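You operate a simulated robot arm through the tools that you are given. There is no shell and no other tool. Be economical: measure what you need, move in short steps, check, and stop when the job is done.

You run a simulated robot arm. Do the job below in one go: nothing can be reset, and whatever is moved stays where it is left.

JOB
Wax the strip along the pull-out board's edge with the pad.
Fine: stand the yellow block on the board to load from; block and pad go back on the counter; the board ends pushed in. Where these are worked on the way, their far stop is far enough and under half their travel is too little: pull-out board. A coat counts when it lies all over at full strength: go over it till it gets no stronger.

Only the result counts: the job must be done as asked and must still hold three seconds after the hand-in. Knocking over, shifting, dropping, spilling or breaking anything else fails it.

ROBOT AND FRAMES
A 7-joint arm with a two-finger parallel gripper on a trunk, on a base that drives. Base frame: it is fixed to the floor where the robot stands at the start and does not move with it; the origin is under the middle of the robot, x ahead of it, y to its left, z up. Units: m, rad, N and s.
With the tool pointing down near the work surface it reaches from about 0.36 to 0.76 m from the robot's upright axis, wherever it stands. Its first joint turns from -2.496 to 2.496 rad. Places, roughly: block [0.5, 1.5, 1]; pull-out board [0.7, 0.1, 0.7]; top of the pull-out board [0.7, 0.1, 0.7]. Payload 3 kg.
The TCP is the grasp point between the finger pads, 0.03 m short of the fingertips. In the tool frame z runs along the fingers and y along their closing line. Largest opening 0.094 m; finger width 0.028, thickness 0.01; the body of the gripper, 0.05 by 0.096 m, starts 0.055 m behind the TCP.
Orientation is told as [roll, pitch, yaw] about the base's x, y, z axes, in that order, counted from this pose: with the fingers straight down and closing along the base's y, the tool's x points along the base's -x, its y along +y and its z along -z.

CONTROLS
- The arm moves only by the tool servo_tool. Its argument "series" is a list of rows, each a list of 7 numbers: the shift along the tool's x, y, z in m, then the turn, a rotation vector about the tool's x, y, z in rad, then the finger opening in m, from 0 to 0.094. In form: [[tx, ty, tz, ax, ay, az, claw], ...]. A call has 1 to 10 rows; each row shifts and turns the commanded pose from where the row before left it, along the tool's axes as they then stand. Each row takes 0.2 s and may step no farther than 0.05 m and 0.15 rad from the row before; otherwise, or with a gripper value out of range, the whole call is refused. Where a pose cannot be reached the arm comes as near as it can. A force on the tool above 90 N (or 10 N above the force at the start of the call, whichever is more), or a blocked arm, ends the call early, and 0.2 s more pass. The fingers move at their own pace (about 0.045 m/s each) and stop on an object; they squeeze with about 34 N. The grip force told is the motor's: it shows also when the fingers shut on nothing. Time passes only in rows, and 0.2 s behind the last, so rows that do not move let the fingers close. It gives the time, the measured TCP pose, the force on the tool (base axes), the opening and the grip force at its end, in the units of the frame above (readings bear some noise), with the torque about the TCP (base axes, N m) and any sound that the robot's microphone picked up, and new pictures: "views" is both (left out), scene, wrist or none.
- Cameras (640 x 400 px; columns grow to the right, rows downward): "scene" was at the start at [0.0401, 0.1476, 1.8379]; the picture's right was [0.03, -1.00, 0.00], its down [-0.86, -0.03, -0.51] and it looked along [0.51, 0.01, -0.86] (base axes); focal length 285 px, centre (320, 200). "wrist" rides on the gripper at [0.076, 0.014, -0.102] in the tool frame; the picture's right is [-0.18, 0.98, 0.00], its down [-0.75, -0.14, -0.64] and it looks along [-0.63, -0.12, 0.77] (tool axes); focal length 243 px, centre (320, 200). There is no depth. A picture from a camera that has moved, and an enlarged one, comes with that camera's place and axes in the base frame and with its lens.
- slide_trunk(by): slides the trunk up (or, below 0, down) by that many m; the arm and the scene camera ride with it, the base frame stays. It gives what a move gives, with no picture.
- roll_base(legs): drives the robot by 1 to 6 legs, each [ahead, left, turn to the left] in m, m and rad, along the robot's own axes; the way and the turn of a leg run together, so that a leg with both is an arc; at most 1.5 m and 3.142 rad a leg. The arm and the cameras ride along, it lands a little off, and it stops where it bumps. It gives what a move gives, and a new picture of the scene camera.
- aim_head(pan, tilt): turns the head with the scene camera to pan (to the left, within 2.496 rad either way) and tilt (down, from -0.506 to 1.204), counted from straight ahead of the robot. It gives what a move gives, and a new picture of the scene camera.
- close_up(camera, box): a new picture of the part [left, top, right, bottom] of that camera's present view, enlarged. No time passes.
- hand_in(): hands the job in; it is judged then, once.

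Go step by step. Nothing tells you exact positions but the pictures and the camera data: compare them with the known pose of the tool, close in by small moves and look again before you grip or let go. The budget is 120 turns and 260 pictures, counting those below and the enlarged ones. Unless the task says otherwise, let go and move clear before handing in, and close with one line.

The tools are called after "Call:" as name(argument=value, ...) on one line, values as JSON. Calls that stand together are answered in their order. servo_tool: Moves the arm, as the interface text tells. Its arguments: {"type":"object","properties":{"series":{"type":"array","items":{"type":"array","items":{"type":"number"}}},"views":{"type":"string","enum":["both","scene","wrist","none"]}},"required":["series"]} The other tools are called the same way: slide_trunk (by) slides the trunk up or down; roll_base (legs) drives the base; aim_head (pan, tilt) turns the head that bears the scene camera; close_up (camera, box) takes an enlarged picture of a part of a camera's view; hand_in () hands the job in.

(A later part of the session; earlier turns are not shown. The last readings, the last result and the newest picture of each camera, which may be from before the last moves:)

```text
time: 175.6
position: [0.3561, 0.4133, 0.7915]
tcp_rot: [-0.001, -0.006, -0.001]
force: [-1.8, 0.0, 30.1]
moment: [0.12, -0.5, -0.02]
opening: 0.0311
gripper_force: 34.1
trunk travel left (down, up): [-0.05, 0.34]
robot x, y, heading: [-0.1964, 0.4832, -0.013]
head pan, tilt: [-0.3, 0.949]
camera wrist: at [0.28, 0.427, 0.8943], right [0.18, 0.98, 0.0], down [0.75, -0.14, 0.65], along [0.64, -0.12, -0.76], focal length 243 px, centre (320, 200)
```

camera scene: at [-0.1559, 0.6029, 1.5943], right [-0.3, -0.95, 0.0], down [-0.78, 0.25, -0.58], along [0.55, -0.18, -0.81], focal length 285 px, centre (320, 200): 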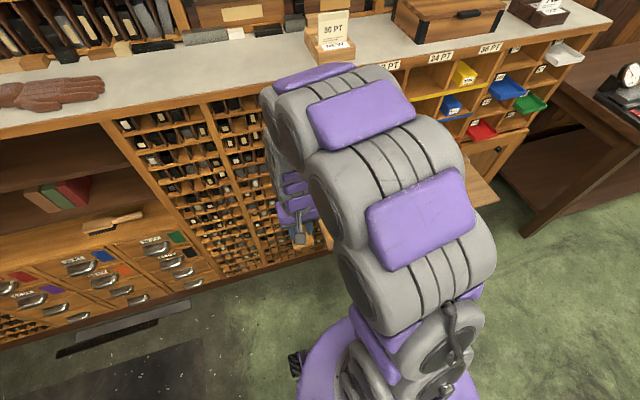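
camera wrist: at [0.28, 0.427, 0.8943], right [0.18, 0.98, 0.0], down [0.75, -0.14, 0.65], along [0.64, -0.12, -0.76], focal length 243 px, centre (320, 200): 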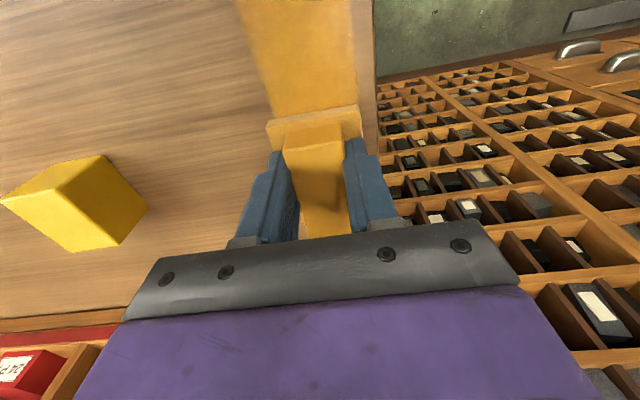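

The pad is not tilted; it merely slid up until the fingertips bear on its base (rigid now). I reload once more and make a final pair of passes.

Call:
servo_tool(series=[[0, 0, -0.045, 0, 0, 0, 0.015], [0, 0, -0.03, 0, 0, 0, 0.015], [0, -0.04, 0, 0, 0, 0, 0.015], [0, -0.04, 0, 0, 0, 0, 0.015], [0, -0.04, 0, 0, 0, 0, 0.015], [0, -0.04, 0, 0, 0, 0, 0.015], [0, 0, 0.031, 0, 0, 0, 0.015], [0, 0, 0, 0, 0, 0, 0.015]], views="none")

Call:
servo_tool(series=[[0, 0, 0.002, 0, 0, 0, 0.015], [0, 0, 0.0, 0, 0, 0, 0.015]], views="none")

```text
time: 177.4
position: [0.3561, 0.2534, 0.8372]
tcp_rot: [0.0, 0.0, 0.0]
force: [0.3, -0.9, -0.4]
moment: [0.01, 0.0, 0.03]
opening: 0.031
gripper_force: 34.2
trunk travel left (down, up): [-0.05, 0.34]
robot x, y, heading: [-0.1991, 0.4834, -0.006]
head pan, tilt: [-0.3, 0.949]
```

```text
time: 178.0
position: [0.3565, 0.2514, 0.8324]
tcp_rot: [-0.001, -0.001, -0.001]
force: [-0.6, 0.4, 0.2]
moment: [0.02, 0.04, 0.02]
opening: 0.0312
gripper_force: 34.3
trunk travel left (down, up): [-0.05, 0.34]
robot x, y, heading: [-0.2007, 0.4823, -0.006]
head pan, tilt: [-0.3, 0.949]
```

Call:
servo_tool(series=[[0, 0, 0.0015, 0, 0, 0, 0.015], [0, 0, 0.0, 0, 0, 0, 0.015], [0, 0, 0.0, 0, 0, 0, 0.015]], views="none")

Call:
servo_tool(series=[[0, 0, 0.001, 0, 0, 0, 0.015], [0, 0, 0.0, 0, 0, 0, 0.015], [0, 0, 0.0, 0, 0, 0, 0.015]], views="none")

```text
time: 178.8
position: [0.3584, 0.252, 0.8315]
tcp_rot: [0.0, -0.001, -0.001]
force: [0.2, -0.3, 4.6]
moment: [0.0, -0.04, 0.0]
opening: 0.0311
gripper_force: 33.9
trunk travel left (down, up): [-0.05, 0.34]
robot x, y, heading: [-0.1993, 0.4825, -0.009]
head pan, tilt: [-0.3, 0.949]
```

```text
time: 179.6
position: [0.3566, 0.2527, 0.8302]
tcp_rot: [-0.003, -0.004, 0.0]
force: [0.8, -2.3, 25.9]
moment: [-0.11, -0.05, 0.0]
opening: 0.031
gripper_force: 33.7
trunk travel left (down, up): [-0.05, 0.34]
robot x, y, heading: [-0.1957, 0.4835, -0.008]
head pan, tilt: [-0.3, 0.949]
```

Call:
servo_tool(series=[[0, 0, -0.045, 0, 0, 0, 0.015], [-0.02, 0.0385, 0, 0, 0, 0, 0.015], [-0.02, 0.0385, 0, 0, 0, 0, 0.015], [-0.02, 0.0385, 0, 0, 0, 0, 0.015], [-0.02, 0.0385, 0, 0, 0, 0, 0.015], [0, 0, 0.042, 0, 0, 0, 0.015], [0, 0, 0.038, 0, 0, 0, 0.015], [0, 0, 0, 0, 0, 0, 0.015]], views="none")

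Call:
servo_tool(series=[[0, 0, 0.002, 0, 0, 0, 0.015], [0, 0, 0, 0, 0, 0, 0.015]], views="none")

```text
time: 181.4
position: [0.4378, 0.4079, 0.7926]
tcp_rot: [-0.002, -0.002, -0.002]
force: [0.4, 0.2, -0.8]
moment: [0.02, 0.01, 0.01]
opening: 0.0313
gripper_force: 33.8
trunk travel left (down, up): [-0.05, 0.34]
robot x, y, heading: [-0.1972, 0.4828, -0.004]
head pan, tilt: [-0.3, 0.949]
```

```text
time: 182.0
position: [0.4375, 0.4073, 0.792]
tcp_rot: [-0.002, -0.003, -0.002]
force: [0.3, 1.0, 5.8]
moment: [0.17, -0.28, 0.07]
opening: 0.031
gripper_force: 34.0
trunk travel left (down, up): [-0.05, 0.34]
robot x, y, heading: [-0.199, 0.4813, -0.006]
head pan, tilt: [-0.3, 0.949]
```

Call:
servo_tool(series=[[0.02, 0, 0.0006, 0, 0, 0, 0.015], [0.025, 0, 0, 0, 0, 0, 0.015], [0.025, 0, 0, 0, 0, 0, 0.015], [0.025, 0, 0, 0, 0, 0, 0.015]], views="none")

Call:
servo_tool(series=[[0.025, 0, 0, 0, 0, 0, 0.015], [0.025, 0, 0, 0, 0, 0, 0.015], [0.025, 0, 0, 0, 0, 0, 0.015]], views="none")

```text
time: 183.0
position: [0.3424, 0.4076, 0.7916]
tcp_rot: [-0.001, -0.004, 0.002]
force: [5.1, -0.4, 20.1]
moment: [0.08, -0.38, -0.03]
opening: 0.0311
gripper_force: 34.0
trunk travel left (down, up): [-0.05, 0.34]
robot x, y, heading: [-0.1975, 0.4822, -0.01]
head pan, tilt: [-0.3, 0.949]
```

```text
time: 183.8
position: [0.2682, 0.4062, 0.7903]
tcp_rot: [-0.001, -0.003, 0.001]
force: [7.4, 0.5, 26.1]
moment: [0.18, -0.44, -0.05]
opening: 0.0308
gripper_force: 33.9
trunk travel left (down, up): [-0.05, 0.34]
robot x, y, heading: [-0.1966, 0.4786, -0.012]
head pan, tilt: [-0.3, 0.949]
```

One more pass on the outer lane.

Call:
servo_tool(series=[[0, 0, -0.012, 0, 0, 0, 0.015], [-0.0425, 0.003, 0, 0, 0, 0, 0.015], [-0.0425, 0.003, 0, 0, 0, 0, 0.015], [-0.0425, 0.003, 0, 0, 0, 0, 0.015], [-0.0425, 0.003, 0, 0, 0, 0, 0.015], [0, 0, 0.012, 0, 0, 0, 0.015], [0, 0, 0, 0, 0, 0, 0.015]], views="none")

Call:
servo_tool(series=[[0.02, 0, 0, 0, 0, 0, 0.015], [0.025, 0, 0, 0, 0, 0, 0.015], [0.025, 0, 0, 0, 0, 0, 0.015], [0.025, 0, 0, 0, 0, 0, 0.015], [0.025, 0, 0, 0, 0, 0, 0.015], [0.025, 0, 0, 0, 0, 0, 0.015], [0.025, 0, 0, 0, 0, 0, 0.015]], views="none")

```text
time: 185.4
position: [0.4377, 0.4188, 0.7913]
tcp_rot: [-0.001, -0.003, 0.0]
force: [0.2, 0.0, -0.9]
moment: [-0.03, 0.0, -0.01]
opening: 0.0311
gripper_force: 33.8
trunk travel left (down, up): [-0.05, 0.34]
robot x, y, heading: [-0.196, 0.4796, -0.007]
head pan, tilt: [-0.3, 0.949]
```

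```text
time: 187.0
position: [0.2671, 0.4202, 0.7911]
tcp_rot: [0.0, -0.002, 0.0]
force: [-0.1, 0.4, 4.7]
moment: [0.0, -0.29, 0.0]
opening: 0.0312
gripper_force: 34.3
trunk travel left (down, up): [-0.05, 0.34]
robot x, y, heading: [-0.1974, 0.4805, -0.013]
head pan, tilt: [-0.3, 0.949]
```

That pass was too light; I repeat it with a bit more pressure, then look.

Call:
servo_tool(series=[[0, 0, -0.012, 0, 0, 0, 0.015], [-0.0425, 0, 0, 0, 0, 0, 0.015], [-0.0425, 0, 0, 0, 0, 0, 0.015], [-0.0425, 0, 0, 0, 0, 0, 0.015], [-0.0425, 0, 0, 0, 0, 0, 0.015], [0, 0, 0.0125, 0, 0, 0, 0.015], [0, 0, 0.0007, 0, 0, 0, 0.015], [0, 0, 0, 0, 0, 0, 0.015]], views="none")

Call:
servo_tool(series=[[0.02, 0, 0.0003, 0, 0, 0, 0.015], [0.025, 0, 0, 0, 0, 0, 0.015], [0.025, 0, 0, 0, 0, 0, 0.015], [0.025, 0, 0, 0, 0, 0, 0.015], [0.025, 0, 0, 0, 0, 0, 0.015], [0.025, 0, 0, 0, 0, 0, 0.015], [0.025, 0, 0, 0, 0, 0, 0.015]], views="none")

Call:
servo_tool(series=[[0, 0, -0.045, 0, 0, 0, 0.015], [0, -0.035, -0.03, 0, 0, 0, 0.015], [0, -0.04, -0.025, 0, 0, 0, 0.015], [0, -0.04, -0.025, 0, 0, 0, 0.015], [0, -0.04, -0.025, 0, 0, 0, 0.015], [0, -0.04, -0.0, 0, 0, 0, 0.015]], views="wrist")

Call:
close_up(camera="wrist", box=[360, 0, 640, 175])

```text
time: 188.8
position: [0.4379, 0.419, 0.7923]
tcp_rot: [-0.003, -0.003, -0.001]
force: [0.8, 1.2, 7.9]
moment: [0.15, 0.18, -0.07]
opening: 0.0309
gripper_force: 33.6
trunk travel left (down, up): [-0.05, 0.34]
robot x, y, heading: [-0.1976, 0.4849, -0.004]
head pan, tilt: [-0.3, 0.949]
```

```text
time: 190.4
position: [0.2687, 0.42, 0.7913]
tcp_rot: [-0.001, -0.006, -0.001]
force: [17.6, 0.0, 47.0]
moment: [0.13, -0.47, -0.08]
opening: 0.0308
gripper_force: 34.6
trunk travel left (down, up): [-0.05, 0.34]
robot x, y, heading: [-0.1967, 0.4811, -0.011]
head pan, tilt: [-0.3, 0.949]
```

```text
time: 191.8
position: [0.2651, 0.2211, 0.9395]
tcp_rot: [0.002, -0.002, 0.0]
force: [0.1, -0.2, -0.4]
moment: [-0.02, 0.03, 0.0]
opening: 0.0309
gripper_force: 33.4
trunk travel left (down, up): [-0.05, 0.34]
robot x, y, heading: [-0.1961, 0.4803, -0.012]
head pan, tilt: [-0.3, 0.949]
camera wrist: at [0.1889, 0.2348, 1.043], right [0.18, 0.98, 0.0], down [0.75, -0.14, 0.64], along [0.63, -0.12, -0.77], focal length 243 px, centre (320, 200)
```

wrist: 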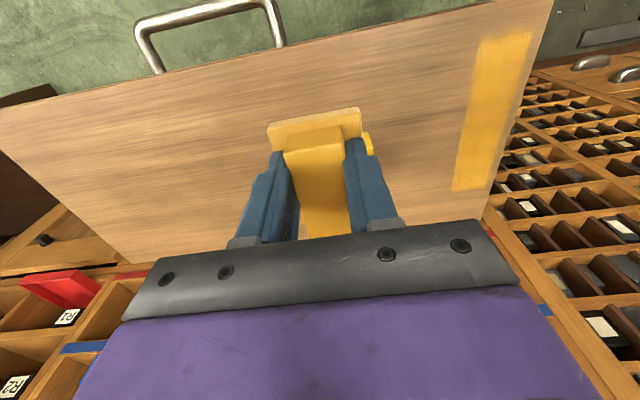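

```text
2.29 times, centred on (500, 88) of wrist
camera zoom: at [0.1889, 0.2348, 1.043], right [0.18, 0.98, 0.0], down [0.75, -0.14, 0.64], along [0.63, -0.12, -0.77], focal length 555 px, centre (-91, 457)
```

zoom: 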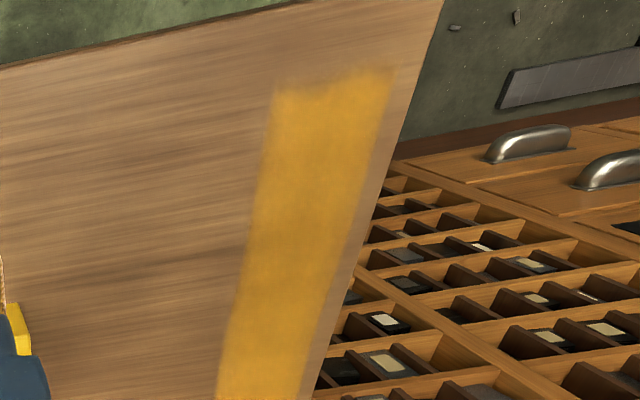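

The coat is even over the whole strip and no longer changes. Now the pad goes back: raise up and drive to the counter stance.

Call:
slide_trunk(by=0.25)

Call:
servo_tool(series=[[0, 0, -0.045, 0, 0, 0, 0.015], [0, 0, -0.045, 0, 0, 0, 0.015], [0, 0, -0.045, 0, 0, 0, 0.015], [0, 0, -0.035, 0, 0, 0, 0.015]], views="none")

Call:
roll_base(legs=[[0, 0.3, 0.008], [0.15, 0, 0]])

```text
time: 194.3
position: [0.265, 0.2218, 1.1898]
tcp_rot: [0.0, -0.004, 0.001]
force: [0.0, -0.1, -1.2]
moment: [-0.03, 0.03, 0.02]
opening: 0.0312
gripper_force: 34.2
trunk travel left (down, up): [-0.3, 0.09]
robot x, y, heading: [-0.1995, 0.4775, -0.006]
head pan, tilt: [-0.3, 0.949]
```

```text
time: 195.3
position: [0.2621, 0.2242, 1.3587]
tcp_rot: [0.001, -0.001, -0.001]
force: [0.0, 0.0, 0.4]
moment: [-0.03, 0.0, 0.01]
opening: 0.031
gripper_force: 34.2
trunk travel left (down, up): [-0.3, 0.09]
robot x, y, heading: [-0.1951, 0.4783, -0.005]
head pan, tilt: [-0.3, 0.949]
```

```text
time: 198.4
position: [0.4192, 0.5123, 1.3555]
tcp_rot: [0.009, -0.001, 0.011]
force: [-0.3, 0.1, -0.4]
moment: [0.01, 0.0, -0.02]
opening: 0.0309
gripper_force: 33.7
trunk travel left (down, up): [-0.3, 0.09]
robot x, y, heading: [-0.0469, 0.7821, 0.004]
head pan, tilt: [-0.3, 0.949]
camera scene: at [-0.0031, 0.8666, 1.8462], right [-0.29, -0.96, -0.02], down [-0.78, 0.25, -0.58], along [0.55, -0.16, -0.82], focal length 285 px, centre (320, 200)
```

scene: 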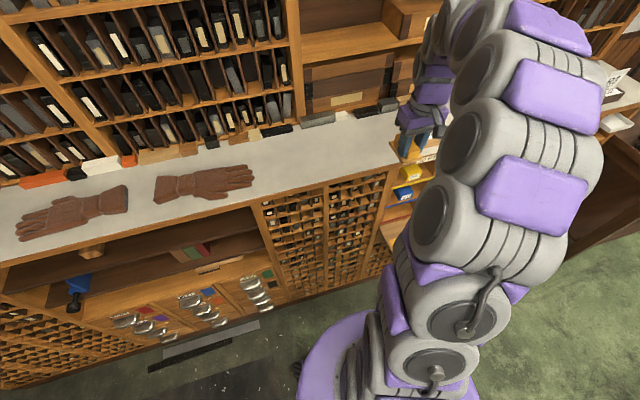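

Counter stance reached; I carry the pad over its old place.

Call:
servo_tool(series=[[-0.0236, 0.0372, 0, 0, 0, 0, 0.015], [-0.0236, 0.0372, 0, 0, 0, 0, 0.015], [-0.0236, 0.0372, 0, 0, 0, 0, 0.015], [-0.0236, 0.0372, 0, 0, 0, 0, 0.015], [-0.0236, 0.0372, 0, 0, 0, 0, 0.015], [-0.0236, 0.0372, 0.02, 0, 0, 0, 0.015], [-0.0236, 0.0372, 0.02, 0, 0, 0, 0.015], [0, 0, 0.04, 0, 0, 0, 0.015]], views="wrist")

```text
time: 200.2
position: [0.5789, 0.7946, 1.2793]
tcp_rot: [-0.001, -0.002, 0.01]
force: [-0.5, 0.7, -1.5]
moment: [-0.02, 0.02, -0.03]
opening: 0.0313
gripper_force: 34.1
trunk travel left (down, up): [-0.3, 0.09]
robot x, y, heading: [-0.047, 0.7781, 0.005]
head pan, tilt: [-0.3, 0.949]
camera wrist: at [0.5025, 0.8082, 1.3832], right [0.17, 0.98, 0.0], down [0.75, -0.13, 0.65], along [0.63, -0.11, -0.76], focal length 243 px, centre (320, 200)
```

wrist: 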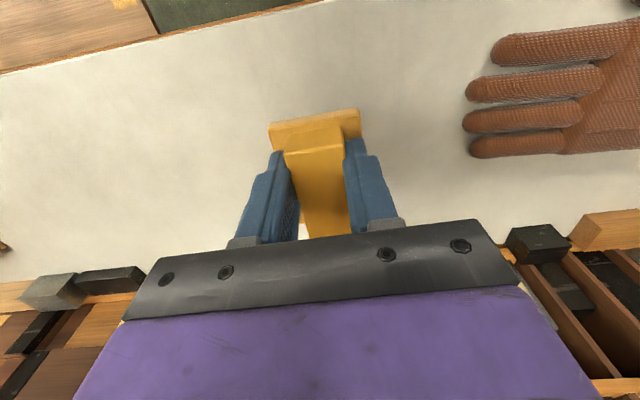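

Call:
servo_tool(series=[[0, -0.015, 0.02, 0, 0, 0, 0.015], [0, 0, 0.02, 0, 0, 0, 0.015], [0, 0, 0.0, 0, 0, 0, 0.015]], views="none")

Call:
servo_tool(series=[[0, 0, 0.004, 0, 0, 0, 0.015], [0, 0, 0.0, 0, 0, 0, 0.015]], views="none")

```text
time: 201.0
position: [0.5796, 0.7757, 1.24]
tcp_rot: [-0.001, -0.004, 0.009]
force: [0.8, -0.4, -1.7]
moment: [0.06, 0.03, -0.04]
opening: 0.0308
gripper_force: 34.5
trunk travel left (down, up): [-0.3, 0.09]
robot x, y, heading: [-0.0478, 0.7804, 0.005]
head pan, tilt: [-0.3, 0.949]
```

```text
time: 201.6
position: [0.5802, 0.784, 1.2358]
tcp_rot: [-0.006, -0.005, 0.01]
force: [-0.7, 0.0, -1.3]
moment: [0.02, -0.02, 0.02]
opening: 0.031
gripper_force: 34.1
trunk travel left (down, up): [-0.3, 0.09]
robot x, y, heading: [-0.0451, 0.7788, 0.003]
head pan, tilt: [-0.3, 0.949]
```

Call:
servo_tool(series=[[0, 0, 0.003, 0, 0, 0, 0.015], [0, 0, 0.0, 0, 0, 0, 0.015]], views="none")

Call:
servo_tool(series=[[0, 0, 0.0015, 0, 0, 0, 0.015], [0, 0, 0.0, 0, 0, 0, 0.015]], views="none")

```text
time: 202.2
position: [0.5813, 0.7873, 1.233]
tcp_rot: [-0.01, -0.004, 0.009]
force: [0.8, 0.4, -1.7]
moment: [-0.04, 0.01, 0.0]
opening: 0.0309
gripper_force: 33.8
trunk travel left (down, up): [-0.3, 0.09]
robot x, y, heading: [-0.0466, 0.7809, 0.004]
head pan, tilt: [-0.3, 0.949]
```

```text
time: 202.8
position: [0.5798, 0.783, 1.2331]
tcp_rot: [-0.007, -0.007, 0.011]
force: [1.3, -2.3, 7.9]
moment: [0.16, 0.23, 0.04]
opening: 0.0309
gripper_force: 33.8
trunk travel left (down, up): [-0.3, 0.09]
robot x, y, heading: [-0.0491, 0.7828, 0.002]
head pan, tilt: [-0.3, 0.949]
```

Contact with the counter. I open and rise.

Call:
servo_tool(series=[[0, 0, 0, 0, 0, 0, 0.05], [0, 0, 0, 0, 0, 0, 0.09], [0, 0, 0, 0, 0, 0, 0.09], [0, 0, 0, 0, 0, 0, 0.09], [0, 0, -0.03, 0, 0, 0, 0.09], [0, 0, -0.04, 0, 0, 0, 0.09], [0, 0, -0.045, 0, 0, 0, 0.09]], views="wrist")

```text
time: 204.4
position: [0.5794, 0.7838, 1.3458]
tcp_rot: [-0.005, -0.003, 0.011]
force: [-0.3, -0.1, -0.3]
moment: [0.0, 0.0, -0.02]
opening: 0.0898
gripper_force: 0.1
trunk travel left (down, up): [-0.3, 0.09]
robot x, y, heading: [-0.0466, 0.7791, 0.004]
head pan, tilt: [-0.3, 0.949]
camera wrist: at [0.5037, 0.7987, 1.4495], right [0.17, 0.98, -0.01], down [0.75, -0.13, 0.65], along [0.64, -0.12, -0.76], focal length 243 px, centre (320, 200)
```

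wrist: 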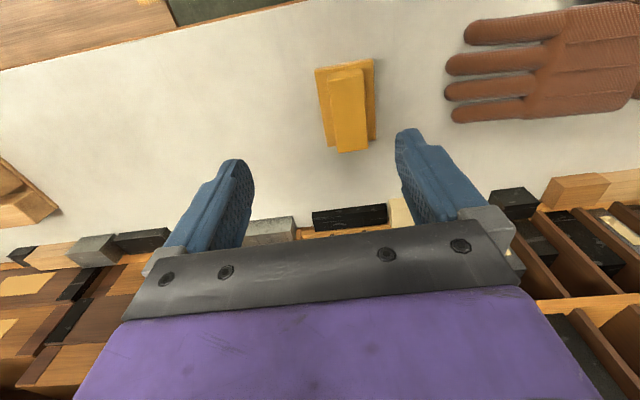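

The pad is back on the counter. Now I fetch the block from the board.

Call:
roll_base(legs=[[-0.17, 0, 0], [0, -0.3, 0]])

Call:
slide_trunk(by=-0.25)

Call:
servo_tool(series=[[0.01, -0.038, 0.02, 0, 0, 0, 0.09], [0.01, -0.038, 0.02, 0, 0, 0, 0.09], [0.01, -0.038, 0.02, 0, 0, 0, 0.09], [0.01, -0.038, 0.03, 0, 0, 0, 0.09], [0.01, -0.038, 0.03, 0, 0, 0, 0.09], [0.01, -0.038, 0.03, 0, 0, 0, 0.09]], views="wrist")

```text
time: 207.5
position: [0.4097, 0.5155, 1.346]
tcp_rot: [-0.022, -0.003, 0.014]
force: [-0.6, 0.3, -0.3]
moment: [-0.07, 0.01, 0.0]
opening: 0.09
gripper_force: 0.2
trunk travel left (down, up): [-0.3, 0.09]
robot x, y, heading: [-0.2195, 0.4927, 0.002]
head pan, tilt: [-0.3, 0.949]
camera scene: at [-0.1734, 0.6341, 1.8426], right [-0.29, -0.96, 0.01], down [-0.78, 0.23, -0.58], along [0.55, -0.18, -0.81], focal length 285 px, centre (320, 200)
```

scene: 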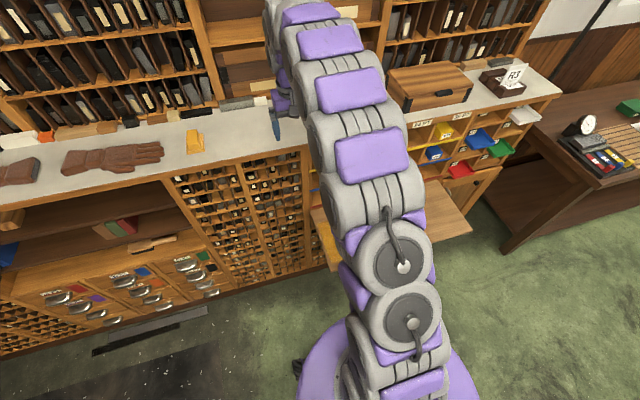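

```text
time: 210.0
position: [0.4066, 0.504, 1.0975]
tcp_rot: [-0.015, -0.006, 0.014]
force: [-0.7, 0.4, 0.0]
moment: [0.0, -0.01, 0.01]
opening: 0.0901
gripper_force: 0.1
trunk travel left (down, up): [-0.05, 0.34]
robot x, y, heading: [-0.2185, 0.4935, 0.002]
head pan, tilt: [-0.3, 0.949]
```

```text
time: 211.4
position: [0.3546, 0.2647, 0.9477]
tcp_rot: [-0.007, -0.006, 0.013]
force: [0.7, 0.2, -0.2]
moment: [0.0, 0.03, -0.01]
opening: 0.0901
gripper_force: 0.0
trunk travel left (down, up): [-0.05, 0.34]
robot x, y, heading: [-0.2169, 0.488, 0.004]
head pan, tilt: [-0.3, 0.949]
camera wrist: at [0.2776, 0.2787, 1.0506], right [0.17, 0.98, -0.01], down [0.75, -0.13, 0.65], along [0.64, -0.12, -0.76], focal length 243 px, centre (320, 200)
```

wrist: 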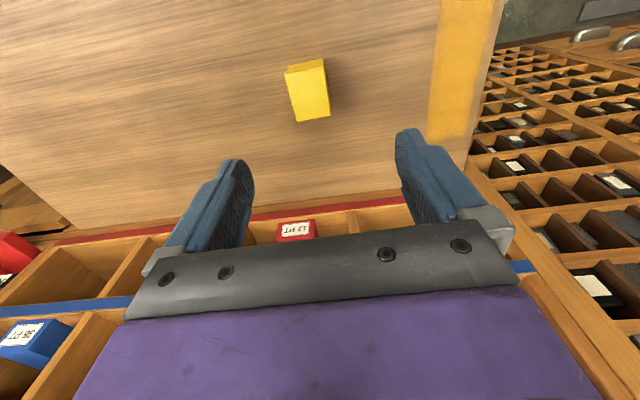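

The block is at (0.352, 0.2515), as left. I descend over it.

Call:
servo_tool(series=[[0.001, -0.007, 0.04, 0, 0, 0, 0.09], [0.001, -0.006, 0.04, 0, 0, 0, 0.09], [0, 0, 0.03, 0, 0, 0, 0.09], [0, 0, 0.0, 0, 0, 0, 0.09]], views="wrist")

```text
time: 212.4
position: [0.3519, 0.2503, 0.837]
tcp_rot: [-0.012, -0.005, 0.012]
force: [-0.2, 0.1, -0.3]
moment: [0.01, 0.05, 0.0]
opening: 0.0898
gripper_force: 0.0
trunk travel left (down, up): [-0.05, 0.34]
robot x, y, heading: [-0.2214, 0.4905, -0.0]
head pan, tilt: [-0.3, 0.949]
camera wrist: at [0.2739, 0.2654, 0.9413], right [0.17, 0.98, -0.01], down [0.75, -0.13, 0.65], along [0.64, -0.12, -0.76], focal length 243 px, centre (320, 200)
```

wrist: 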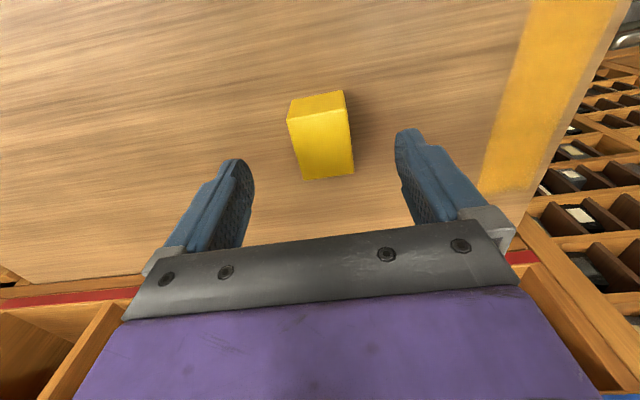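

Call:
servo_tool(series=[[0, 0.001, 0.02, 0, 0, 0, 0.09], [0, 0, 0.016, 0, 0, 0, 0.09], [0, 0, 0.0, 0, 0, 0, 0.02], [0, 0, 0.0, 0, 0, 0, 0.02], [0, 0, 0.0, 0, 0, 0, 0.02], [0, 0, 0.0, 0, 0, 0, 0.02], [0, 0, 0.0, 0, 0, 0, 0.02]], views="wrist")

```text
time: 214.0
position: [0.3521, 0.2498, 0.8016]
tcp_rot: [-0.01, -0.005, 0.014]
force: [0.1, 0.5, 0.5]
moment: [-0.02, 0.02, 0.0]
opening: 0.0392
gripper_force: 34.0
trunk travel left (down, up): [-0.05, 0.34]
robot x, y, heading: [-0.2167, 0.4904, 0.003]
head pan, tilt: [-0.3, 0.949]
camera wrist: at [0.2747, 0.2643, 0.9049], right [0.17, 0.98, -0.01], down [0.75, -0.13, 0.65], along [0.64, -0.12, -0.76], focal length 243 px, centre (320, 200)
```

wrist: 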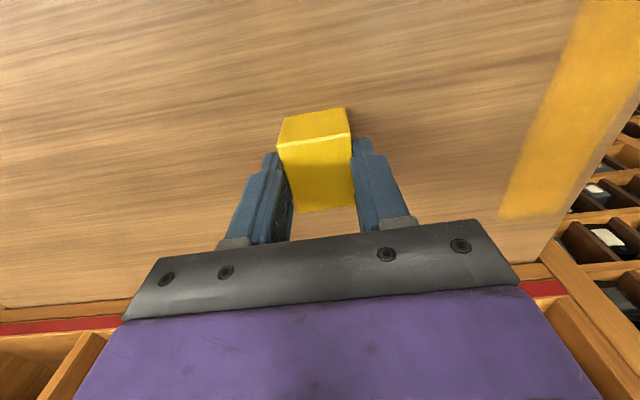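

Block gripped. I lift it and drive back to the counter stance.

Call:
servo_tool(series=[[0, 0, -0.03, 0, 0, 0, 0.02], [0, 0, -0.045, 0, 0, 0, 0.02], [0, 0, -0.045, 0, 0, 0, 0.02], [0, 0, -0.045, 0, 0, 0, 0.02], [0, 0, -0.045, 0, 0, 0, 0.02], [0, 0, -0.045, 0, 0, 0, 0.02], [0, 0, -0.045, 0, 0, 0, 0.02]], views="none")

Call:
slide_trunk(by=0.25)

Call:
roll_base(legs=[[0, 0.28, 0], [0.17, 0, 0]])

```text
time: 215.6
position: [0.3489, 0.2565, 1.1052]
tcp_rot: [-0.008, -0.008, 0.012]
force: [-0.7, -0.2, -1.1]
moment: [-0.03, 0.0, -0.01]
opening: 0.0388
gripper_force: 34.4
trunk travel left (down, up): [-0.05, 0.34]
robot x, y, heading: [-0.2185, 0.4906, 0.002]
head pan, tilt: [-0.3, 0.949]
```

```text
time: 218.2
position: [0.3485, 0.2555, 1.3538]
tcp_rot: [-0.006, -0.006, 0.011]
force: [-0.4, 0.0, -1.3]
moment: [0.0, -0.03, -0.01]
opening: 0.0385
gripper_force: 34.3
trunk travel left (down, up): [-0.3, 0.09]
robot x, y, heading: [-0.2211, 0.4882, 0.005]
head pan, tilt: [-0.3, 0.949]
```

```text
time: 221.3
position: [0.5233, 0.5376, 1.3506]
tcp_rot: [-0.006, 0.0, 0.01]
force: [-0.2, 0.5, 0.1]
moment: [0.01, 0.03, 0.01]
opening: 0.0389
gripper_force: 34.1
trunk travel left (down, up): [-0.3, 0.09]
robot x, y, heading: [-0.0431, 0.7781, 0.004]
head pan, tilt: [-0.3, 0.949]
camera scene: at [0.0018, 0.872, 1.8457], right [-0.3, -0.96, -0.01], down [-0.78, 0.25, -0.58], along [0.55, -0.16, -0.82], focal length 285 px, centre (320, 200)
```

scene: 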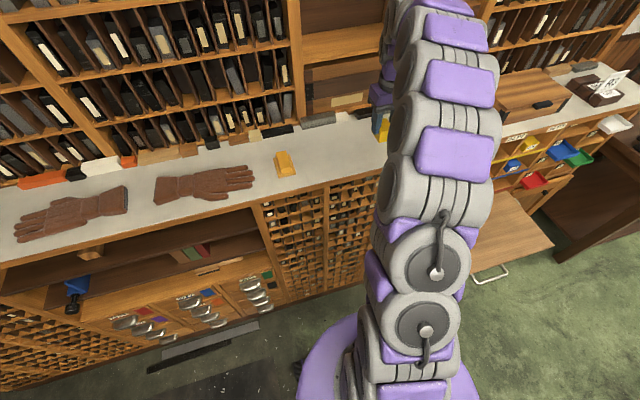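

Call:
servo_tool(series=[[-0.022, 0.026, 0.02, 0, 0, 0, 0.02], [-0.022, 0.026, 0.03, 0, 0, 0, 0.02], [-0.021, 0.026, 0.03, 0, 0, 0, 0.02], [0, 0, 0.014, 0, 0, 0, 0.02], [0, 0, 0.0, 0, 0, 0, 0.02]], views="wrist")

Call:
servo_tool(series=[[0, 0, 0.006, 0, 0, 0, 0.02], [0, 0, 0.0, 0, 0, 0, 0.02]], views="none")

Call:
servo_tool(series=[[0, 0, 0.004, 0, 0, 0, 0.02], [0, 0, 0.0, 0, 0, 0, 0.02]], views="none")

```text
time: 222.5
position: [0.5865, 0.6461, 1.262]
tcp_rot: [-0.028, -0.006, 0.016]
force: [-0.1, 1.2, -0.1]
moment: [-0.01, 0.08, 0.0]
opening: 0.0389
gripper_force: 33.9
trunk travel left (down, up): [-0.3, 0.09]
robot x, y, heading: [-0.0452, 0.7793, -0.002]
head pan, tilt: [-0.3, 0.949]
camera wrist: at [0.5101, 0.6617, 1.3636], right [0.17, 0.98, -0.03], down [0.75, -0.11, 0.65], along [0.64, -0.13, -0.76], focal length 243 px, centre (320, 200)
```

wrist: 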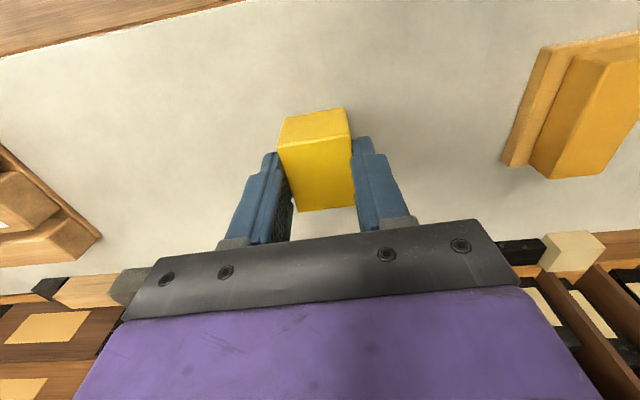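

```text
time: 223.1
position: [0.5861, 0.6347, 1.254]
tcp_rot: [-0.019, -0.005, 0.011]
force: [-0.3, 0.4, -0.1]
moment: [0.01, 0.0, -0.01]
opening: 0.0388
gripper_force: 34.5
trunk travel left (down, up): [-0.3, 0.09]
robot x, y, heading: [-0.0429, 0.7808, -0.002]
head pan, tilt: [-0.3, 0.949]
```

```text
time: 223.7
position: [0.5851, 0.6179, 1.2496]
tcp_rot: [-0.012, -0.005, 0.011]
force: [0.4, -0.3, 0.0]
moment: [0.03, -0.01, 0.01]
opening: 0.0387
gripper_force: 34.1
trunk travel left (down, up): [-0.3, 0.09]
robot x, y, heading: [-0.0479, 0.7741, 0.001]
head pan, tilt: [-0.3, 0.949]
```

The body sways a little after the drive; it settles. I lower on in small steps.

Call:
servo_tool(series=[[0, 0, 0.0, 0, 0, 0, 0.02], [0, 0, 0.0, 0, 0, 0, 0.02], [0, 0, 0.004, 0, 0, 0, 0.02], [0, 0, 0.0, 0, 0, 0, 0.02], [0, 0, 0.0, 0, 0, 0, 0.02]], views="none")

Call:
servo_tool(series=[[0, 0, 0.003, 0, 0, 0, 0.02], [0, 0, 0.0, 0, 0, 0, 0.02]], views="none")

```text
time: 224.9
position: [0.5862, 0.6353, 1.2472]
tcp_rot: [-0.022, -0.006, 0.01]
force: [0.5, 0.5, -0.7]
moment: [0.0, 0.01, 0.0]
opening: 0.0391
gripper_force: 33.7
trunk travel left (down, up): [-0.3, 0.09]
robot x, y, heading: [-0.0423, 0.7777, -0.001]
head pan, tilt: [-0.3, 0.949]
```

```text
time: 225.5
position: [0.5854, 0.6251, 1.2432]
tcp_rot: [-0.013, -0.006, 0.011]
force: [0.2, -0.5, -0.2]
moment: [0.02, 0.03, -0.04]
opening: 0.0387
gripper_force: 34.0
trunk travel left (down, up): [-0.3, 0.09]
robot x, y, heading: [-0.0446, 0.7772, 0.001]
head pan, tilt: [-0.3, 0.949]
```

Call:
servo_tool(series=[[0, 0, 0.0, 0, 0, 0, 0.02], [0, 0, 0.0, 0, 0, 0, 0.02], [0, 0, 0, 0, 0, 0, 0.02], [0, 0, 0.0, 0, 0, 0, 0.02], [0, 0, 0.0, 0, 0, 0, 0.02], [0, 0, 0.0, 0, 0, 0, 0.02], [0, 0, 0.0, 0, 0, 0, 0.02], [0, 0, 0.0, 0, 0, 0, 0.02], [0, 0, 0.002, 0, 0, 0, 0.02], [0, 0, 0.0, 0, 0, 0, 0.02]], views="none")

Call:
servo_tool(series=[[0, 0, 0.0015, 0, 0, 0, 0.02], [0, 0, 0.0, 0, 0, 0, 0.02]], views="none")

```text
time: 227.7
position: [0.5864, 0.6307, 1.2436]
tcp_rot: [-0.019, -0.008, 0.01]
force: [1.9, 0.8, 13.2]
moment: [0.22, -0.06, -0.08]
opening: 0.0388
gripper_force: 34.2
trunk travel left (down, up): [-0.3, 0.09]
robot x, y, heading: [-0.0426, 0.7774, 0.002]
head pan, tilt: [-0.3, 0.949]
```

```text
time: 228.3
position: [0.5854, 0.6302, 1.2413]
tcp_rot: [-0.02, -0.008, 0.011]
force: [4.3, -2.3, 26.4]
moment: [0.18, -0.16, -0.04]
opening: 0.0393
gripper_force: 34.0
trunk travel left (down, up): [-0.3, 0.09]
robot x, y, heading: [-0.0393, 0.7762, -0.002]
head pan, tilt: [-0.3, 0.949]
```

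Contact; I ease off slightly, open and rise.

Call:
servo_tool(series=[[0, 0, -0.0015, 0, 0, 0, 0.02], [0, 0, 0, 0, 0, 0, 0.05], [0, 0, 0, 0, 0, 0, 0.09], [0, 0, 0, 0, 0, 0, 0.09], [0, 0, 0, 0, 0, 0, 0.09], [0, 0, -0.03, 0, 0, 0, 0.09], [0, 0, -0.045, 0, 0, 0, 0.09], [0, 0, -0.045, 0, 0, 0, 0.09]], views="wrist")

```text
time: 230.1
position: [0.5832, 0.6332, 1.3625]
tcp_rot: [-0.018, -0.003, 0.011]
force: [-0.6, 0.2, 0.4]
moment: [-0.04, 0.0, -0.01]
opening: 0.09
gripper_force: 0.0
trunk travel left (down, up): [-0.3, 0.09]
robot x, y, heading: [-0.0419, 0.7757, 0.004]
head pan, tilt: [-0.3, 0.949]
camera wrist: at [0.5072, 0.6484, 1.4661], right [0.17, 0.98, -0.02], down [0.75, -0.12, 0.65], along [0.64, -0.13, -0.76], focal length 243 px, centre (320, 200)
```

wrist: 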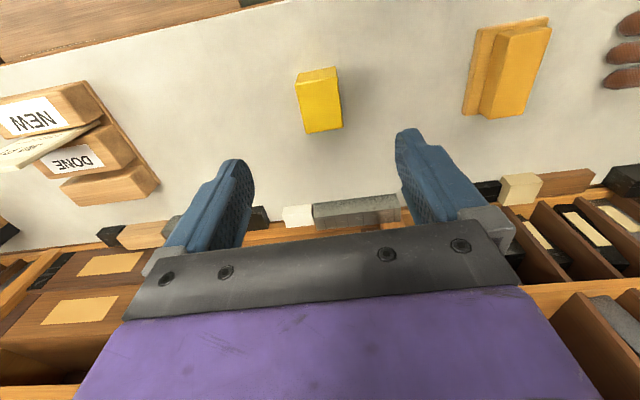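

Block is back on the counter beside the pad. Now to push the board in: I back off, line up with the handle and turn the tool forward again.

Call:
roll_base(legs=[[-0.37, 0, 0], [0, -0.655, 0]])

Call:
slide_trunk(by=-0.3)

Call:
aim_head(pan=0.0, tilt=0.75)

```text
time: 235.7
position: [0.2141, -0.016, 1.3634]
tcp_rot: [-0.023, -0.005, 0.01]
force: [-0.5, -0.1, -0.7]
moment: [-0.01, 0.0, -0.03]
opening: 0.0902
gripper_force: 0.3
trunk travel left (down, up): [-0.3, 0.09]
robot x, y, heading: [-0.4137, 0.1218, 0.001]
head pan, tilt: [-0.3, 0.949]
camera scene: at [-0.3699, 0.2444, 1.8442], right [-0.3, -0.96, 0.0], down [-0.78, 0.24, -0.58], along [0.55, -0.17, -0.81], focal length 285 px, centre (320, 200)
```

scene: 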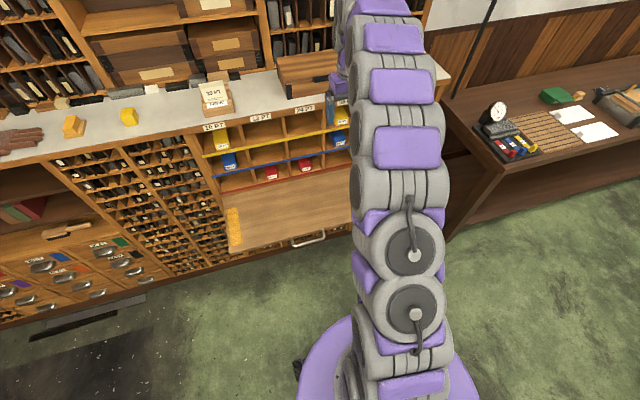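

```text
time: 238.7
position: [0.2113, -0.0199, 1.0646]
tcp_rot: [-0.022, -0.008, 0.01]
force: [-0.3, 0.4, -0.1]
moment: [0.03, -0.02, 0.01]
opening: 0.0898
gripper_force: 0.1
trunk travel left (down, up): [0.0, 0.39]
robot x, y, heading: [-0.4126, 0.1234, 0.006]
head pan, tilt: [-0.3, 0.949]
```

```text
time: 239.5
position: [0.2114, -0.0212, 1.0647]
tcp_rot: [-0.018, -0.004, 0.012]
force: [-0.4, -0.3, -0.8]
moment: [0.01, 0.0, -0.04]
opening: 0.0901
gripper_force: 0.0
trunk travel left (down, up): [0.0, 0.39]
robot x, y, heading: [-0.4177, 0.1218, 0.002]
head pan, tilt: [0.0, 0.75]
camera scene: at [-0.3571, 0.2612, 1.5599], right [0.0, -1.0, 0.0], down [-0.68, 0.0, -0.73], along [0.73, 0.0, -0.68], focal length 285 px, centre (320, 200)
```

scene: 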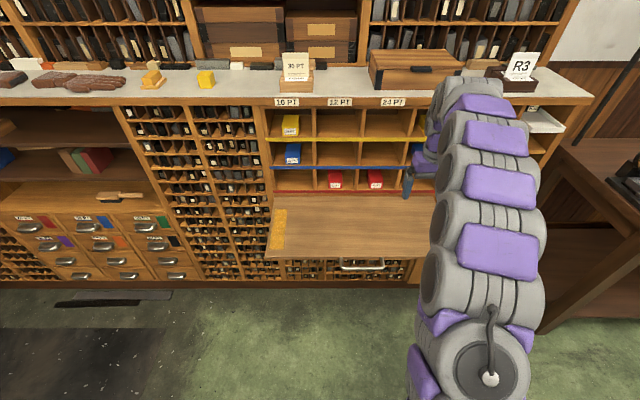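

A free view of the strip from here; I enlarge it, and start turning the tool.

Call:
close_up(camera="scene", box=[256, 190, 352, 270])

Call:
servo_tool(series=[[0.03, 0.035, 0, 0, 0, 0, 0.05], [0.03, 0.035, 0, 0, 0, 0, 0.05], [0.03, 0.035, 0, 0, 0, 0, 0.05], [0.02, 0.03, 0, 0, 0, 0, 0.05]], views="none")

Call:
servo_tool(series=[[0, 0, 0, -0.0806, -0.0806, 0.0806, 0.05], [0, 0, 0, -0.0806, -0.0806, 0.0806, 0.05], [0, 0, 0, -0.0806, -0.0806, 0.0806, 0.05], [0, 0, 0, -0.0806, -0.0806, 0.0806, 0.05], [0, 0, 0, -0.0806, -0.0806, 0.0806, 0.05], [0, 0, 0, -0.0806, -0.0806, 0.0806, 0.05], [0, 0, 0, -0.0806, -0.0806, 0.0806, 0.05], [0, 0, 0, -0.0806, -0.0806, 0.0806, 0.05]], views="none")

Call:
servo_tool(series=[[0, 0, 0, -0.0806, -0.0806, 0.0806, 0.05], [0, 0, 0, -0.0806, -0.0806, 0.0806, 0.05], [0, 0, 0, -0.0806, -0.0806, 0.0806, 0.05], [0, 0, 0, -0.0806, -0.0806, 0.0806, 0.05], [0, 0, 0, -0.0806, -0.0806, 0.0806, 0.05], [0, 0, 0, -0.0806, -0.0806, 0.0806, 0.05], [0, 0, 0, -0.0806, -0.0806, 0.0806, 0.05]], views="scene")

```text
5.00 times, centred on (304, 230) of scene
camera zoom: at [-0.3571, 0.2612, 1.5599], right [0.0, -1.0, 0.0], down [-0.68, 0.0, -0.73], along [0.73, 0.0, -0.68], focal length 1423 px, centre (400, 50)
```

zoom: 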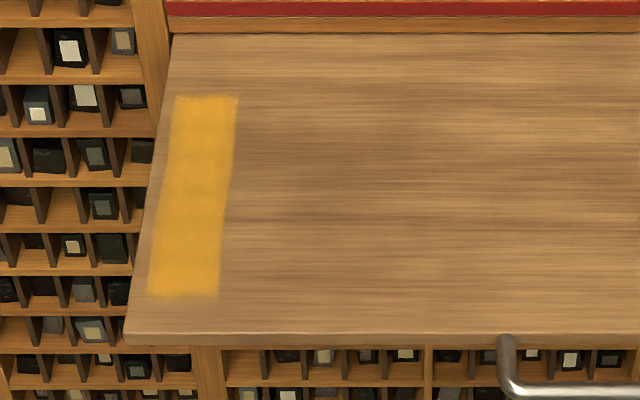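

```text
time: 240.5
position: [0.1009, 0.1163, 1.0593]
tcp_rot: [-0.023, -0.006, 0.009]
force: [0.5, 0.1, 0.0]
moment: [0.02, -0.03, -0.03]
opening: 0.0499
gripper_force: 0.1
trunk travel left (down, up): [0.0, 0.39]
robot x, y, heading: [-0.4149, 0.1187, 0.004]
head pan, tilt: [0.0, 0.75]
```

```text
time: 242.3
position: [0.0997, 0.1149, 1.0604]
tcp_rot: [0.836, -0.359, -0.835]
force: [-0.7, -0.4, -1.0]
moment: [0.02, 0.05, 0.01]
opening: 0.0501
gripper_force: 0.0
trunk travel left (down, up): [0.0, 0.39]
robot x, y, heading: [-0.416, 0.1223, -0.001]
head pan, tilt: [0.0, 0.75]
```

```text
time: 243.9
position: [0.1236, 0.1229, 1.1094]
tcp_rot: [1.106, -0.32, -1.187]
force: [0.3, -0.3, -0.4]
moment: [-0.03, 0.0, 0.02]
opening: 0.05
gripper_force: 0.1
out of reach, approached as far as the arm can: row 2, 3, 4, 5, 6, 7
trunk travel left (down, up): [0.0, 0.39]
robot x, y, heading: [-0.4159, 0.1205, 0.002]
head pan, tilt: [0.0, 0.75]
camera scene: at [-0.3595, 0.2634, 1.5599], right [0.0, -1.0, 0.0], down [-0.68, 0.0, -0.73], along [0.73, 0.0, -0.68], focal length 285 px, centre (320, 200)
```

scene: 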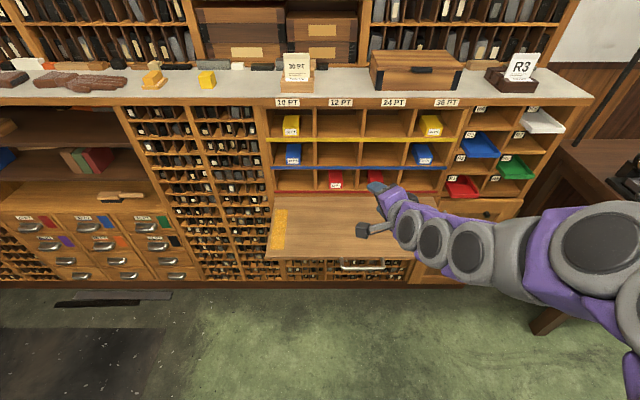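

The strip is perfectly even. I lower the hand in front of the handle; the orientation should come right as it becomes reachable.

Call:
servo_tool(series=[[0, -0.035, -0.01, 0, 0, 0, 0.05], [0, -0.035, -0.01, 0, 0, 0, 0.05], [0, -0.04, -0.005, 0, 0, 0, 0.05], [0, -0.04, 0, 0, 0, 0, 0.05], [0, -0.04, 0, 0, 0, 0, 0.05], [0, -0.04, 0, 0, 0, 0, 0.05]], views="both")

```text
time: 245.3
position: [0.1204, 0.1068, 1.1119]
tcp_rot: [1.108, -0.319, -1.186]
force: [-0.2, -0.7, 0.2]
moment: [-0.03, -0.02, 0.01]
opening: 0.05
gripper_force: 0.0
out of reach, approached as far as the arm can: row 1, 2, 3, 4, 5, 6
trunk travel left (down, up): [0.0, 0.39]
robot x, y, heading: [-0.4152, 0.1234, -0.001]
head pan, tilt: [0.0, 0.75]
camera scene: at [-0.3593, 0.2618, 1.56], right [0.0, -1.0, 0.0], down [-0.68, 0.0, -0.73], along [0.73, 0.0, -0.68], focal length 285 px, centre (320, 200)
camera wrist: at [0.0081, 0.1592, 1.1453], right [0.37, 0.26, 0.89], down [-0.34, -0.86, 0.39], along [0.86, -0.45, -0.23], focal length 243 px, centre (320, 200)
```

scene: 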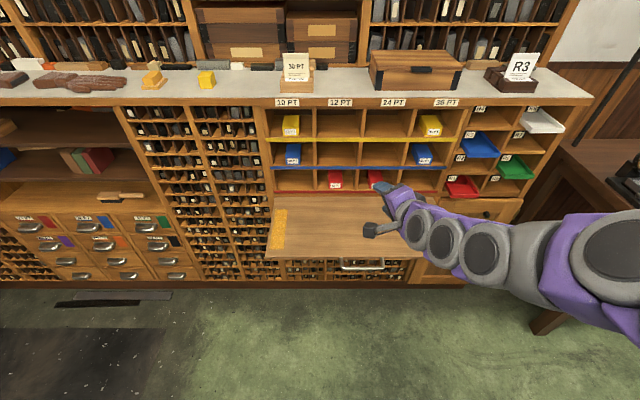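
wrist: 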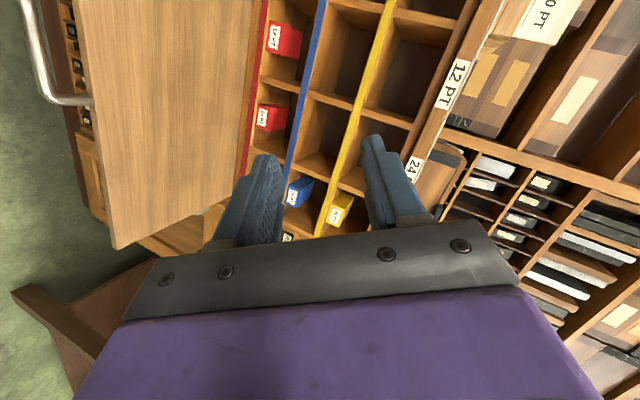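

The arm hit a posture limit this way. I'll undo the turn and instead use a simpler forward pitch of the downward tool to push the handle bar.

Call:
servo_tool(series=[[0, 0.04, 0, 0, 0, 0, 0.05], [0, 0.04, 0, 0, 0, 0, 0.05], [0, 0.04, 0, 0, 0, 0, 0.05], [0, 0.04, 0.005, 0, 0, 0, 0.05], [0, 0.035, 0.01, 0, 0, 0, 0.05], [0, 0.035, 0.01, 0, 0, 0, 0.05], [0, 0, 0, 0.0806, 0.0806, -0.0806, 0.05], [0, 0, 0, 0.0806, 0.0806, -0.0806, 0.05], [0, 0, 0, 0.0806, 0.0806, -0.0806, 0.05]], views="none")

Call:
servo_tool(series=[[0, 0, 0, 0.0806, 0.0806, -0.0806, 0.03], [0, 0, 0, 0.0806, 0.0806, -0.0806, 0.03], [0, 0, 0, 0.0806, 0.0806, -0.0806, 0.03], [0, 0, 0, 0.0806, 0.0806, -0.0806, 0.03], [0, 0, 0, 0.0806, 0.0806, -0.0806, 0.03]], views="none")

```text
time: 247.3
position: [0.2163, 0.2111, 1.2961]
tcp_rot: [0.738, -0.368, -0.824]
force: [-0.1, 0.6, -0.3]
moment: [-0.02, -0.02, 0.0]
opening: 0.0501
gripper_force: 0.0
trunk travel left (down, up): [0.0, 0.39]
robot x, y, heading: [-0.4156, 0.1241, 0.002]
head pan, tilt: [0.0, 0.75]
```

```text
time: 248.5
position: [0.1873, 0.1995, 1.2828]
tcp_rot: [0.169, -0.177, -0.269]
force: [-0.2, 0.1, -0.1]
moment: [-0.04, -0.01, -0.03]
opening: 0.0303
gripper_force: 0.1
out of reach, approached as far as the arm can: row 5
trunk travel left (down, up): [0.0, 0.39]
robot x, y, heading: [-0.418, 0.1208, 0.003]
head pan, tilt: [0.0, 0.75]
```

Call:
servo_tool(series=[[0, 0, 0.04, 0.04, 0, -0.06, 0.0], [0, 0, 0.04, 0.04, 0, -0.06, 0.0], [0, 0, 0.04, 0.04, 0, -0.07, 0.0], [0, 0, 0.04, 0.04, 0, -0.07, 0.0], [0.01, -0.02, 0.04, 0, 0, 0, 0.0], [0.01, -0.02, 0.04, 0, 0, 0, 0.0], [0.01, -0.02, 0.02, 0, 0, 0, 0.0]], views="both")

```text
time: 250.1
position: [0.2103, 0.1431, 1.0236]
tcp_rot: [-0.039, -0.193, -0.008]
force: [-0.2, -0.4, -0.1]
moment: [0.01, 0.02, -0.04]
opening: 0.0
gripper_force: 32.4
trunk travel left (down, up): [0.0, 0.39]
robot x, y, heading: [-0.4119, 0.1218, 0.003]
head pan, tilt: [0.0, 0.75]
camera scene: at [-0.3574, 0.2618, 1.5599], right [0.0, -1.0, 0.0], down [-0.68, 0.0, -0.73], along [0.73, 0.0, -0.68], focal length 285 px, centre (320, 200)
camera wrist: at [0.1167, 0.1629, 1.109], right [0.2, 0.98, 0.0], down [0.61, -0.12, 0.78], along [0.77, -0.15, -0.63], focal length 243 px, centre (320, 200)
```

scene: 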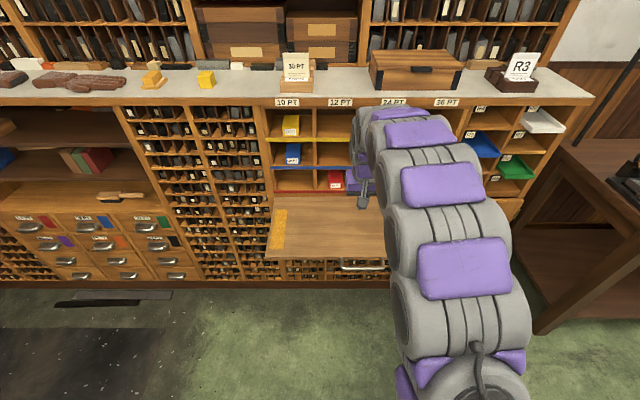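
wrist: 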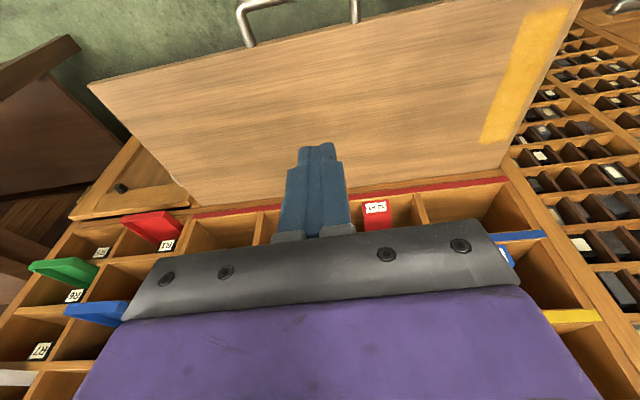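

Fingers closed, tool nearly down. I move back ahead of the handle and pitch forward to ~0.6 rad.

Call:
servo_tool(series=[[0.036, -0.008, -0.007, 0.013, 0, 0, 0], [0.036, -0.008, -0.007, 0.013, 0, 0, 0], [0.036, -0.008, -0.007, 0.013, 0, 0, 0], [0, 0, 0, 0, -0.133, 0, 0], [0, 0, 0, 0, -0.133, 0, 0], [0, 0, 0, 0, -0.133, 0, 0]], views="wrist")

```text
time: 251.5
position: [0.1014, 0.1233, 1.0259]
tcp_rot: [-0.094, -0.593, 0.031]
force: [-0.3, -0.6, -0.2]
moment: [0.0, 0.04, -0.02]
opening: 0.0
gripper_force: 32.7
trunk travel left (down, up): [0.0, 0.39]
robot x, y, heading: [-0.4161, 0.1201, -0.0]
head pan, tilt: [0.0, 0.75]
camera wrist: at [-0.0188, 0.1433, 1.0666], right [0.17, 0.98, 0.03], down [0.26, -0.07, 0.96], along [0.95, -0.16, -0.27], focal length 243 px, centre (320, 200)
```

wrist: 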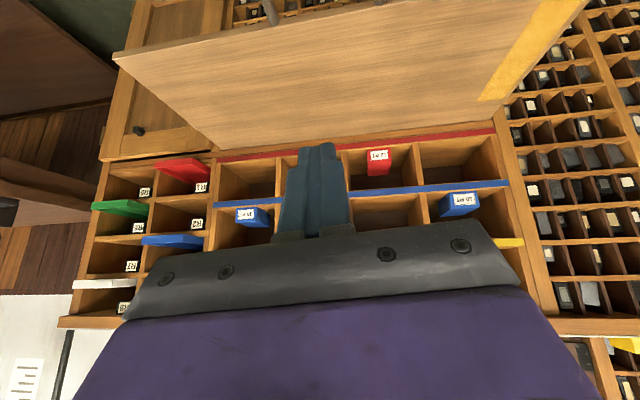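

Reachable. I lower in front of the handle.

Call:
servo_tool(series=[[0.028, 0, 0.0355, -0.014, 0, 0, 0], [0.028, 0, 0.0355, -0.014, 0, 0, 0], [0.028, 0, 0.0355, -0.014, 0, 0, 0], [0.028, 0, 0.0355, -0.014, 0, 0, 0], [0.028, 0, 0.0355, -0.014, 0, 0, 0], [0.028, 0, 0.0355, -0.014, 0, 0, 0]], views="both")

```text
time: 252.9
position: [0.0795, 0.1095, 0.7557]
tcp_rot: [-0.007, -0.59, 0.027]
force: [-1.3, 0.4, -0.4]
moment: [0.01, 0.04, 0.0]
opening: 0.0
gripper_force: 33.5
trunk travel left (down, up): [0.0, 0.39]
robot x, y, heading: [-0.413, 0.1225, 0.003]
head pan, tilt: [0.0, 0.75]
camera scene: at [-0.3571, 0.2619, 1.5599], right [0.0, -1.0, 0.0], down [-0.68, 0.0, -0.73], along [0.73, 0.0, -0.68], focal length 285 px, centre (320, 200)
camera wrist: at [-0.0409, 0.1217, 0.7992], right [0.13, 0.99, 0.1], down [0.27, -0.13, 0.95], along [0.95, -0.1, -0.28], focal length 243 px, centre (320, 200)
```

scene: 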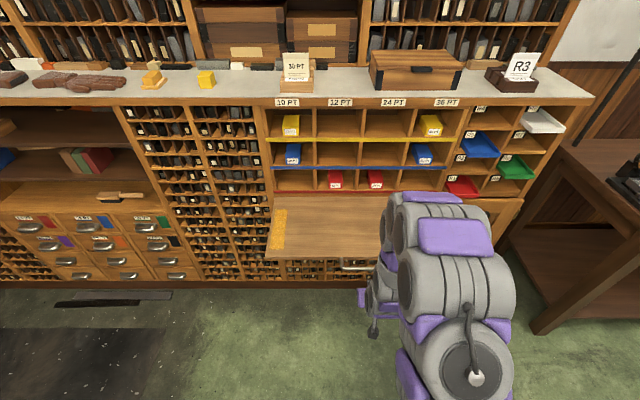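
wrist: 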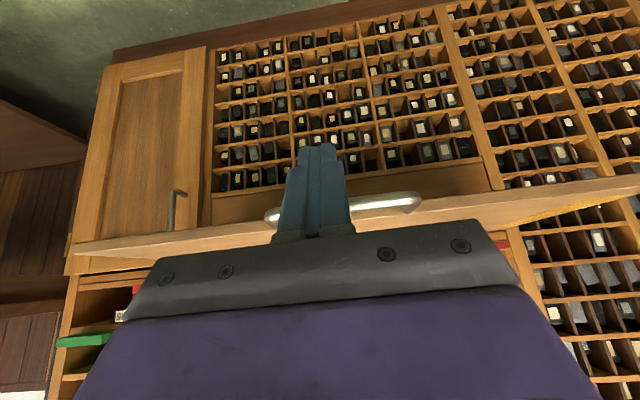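

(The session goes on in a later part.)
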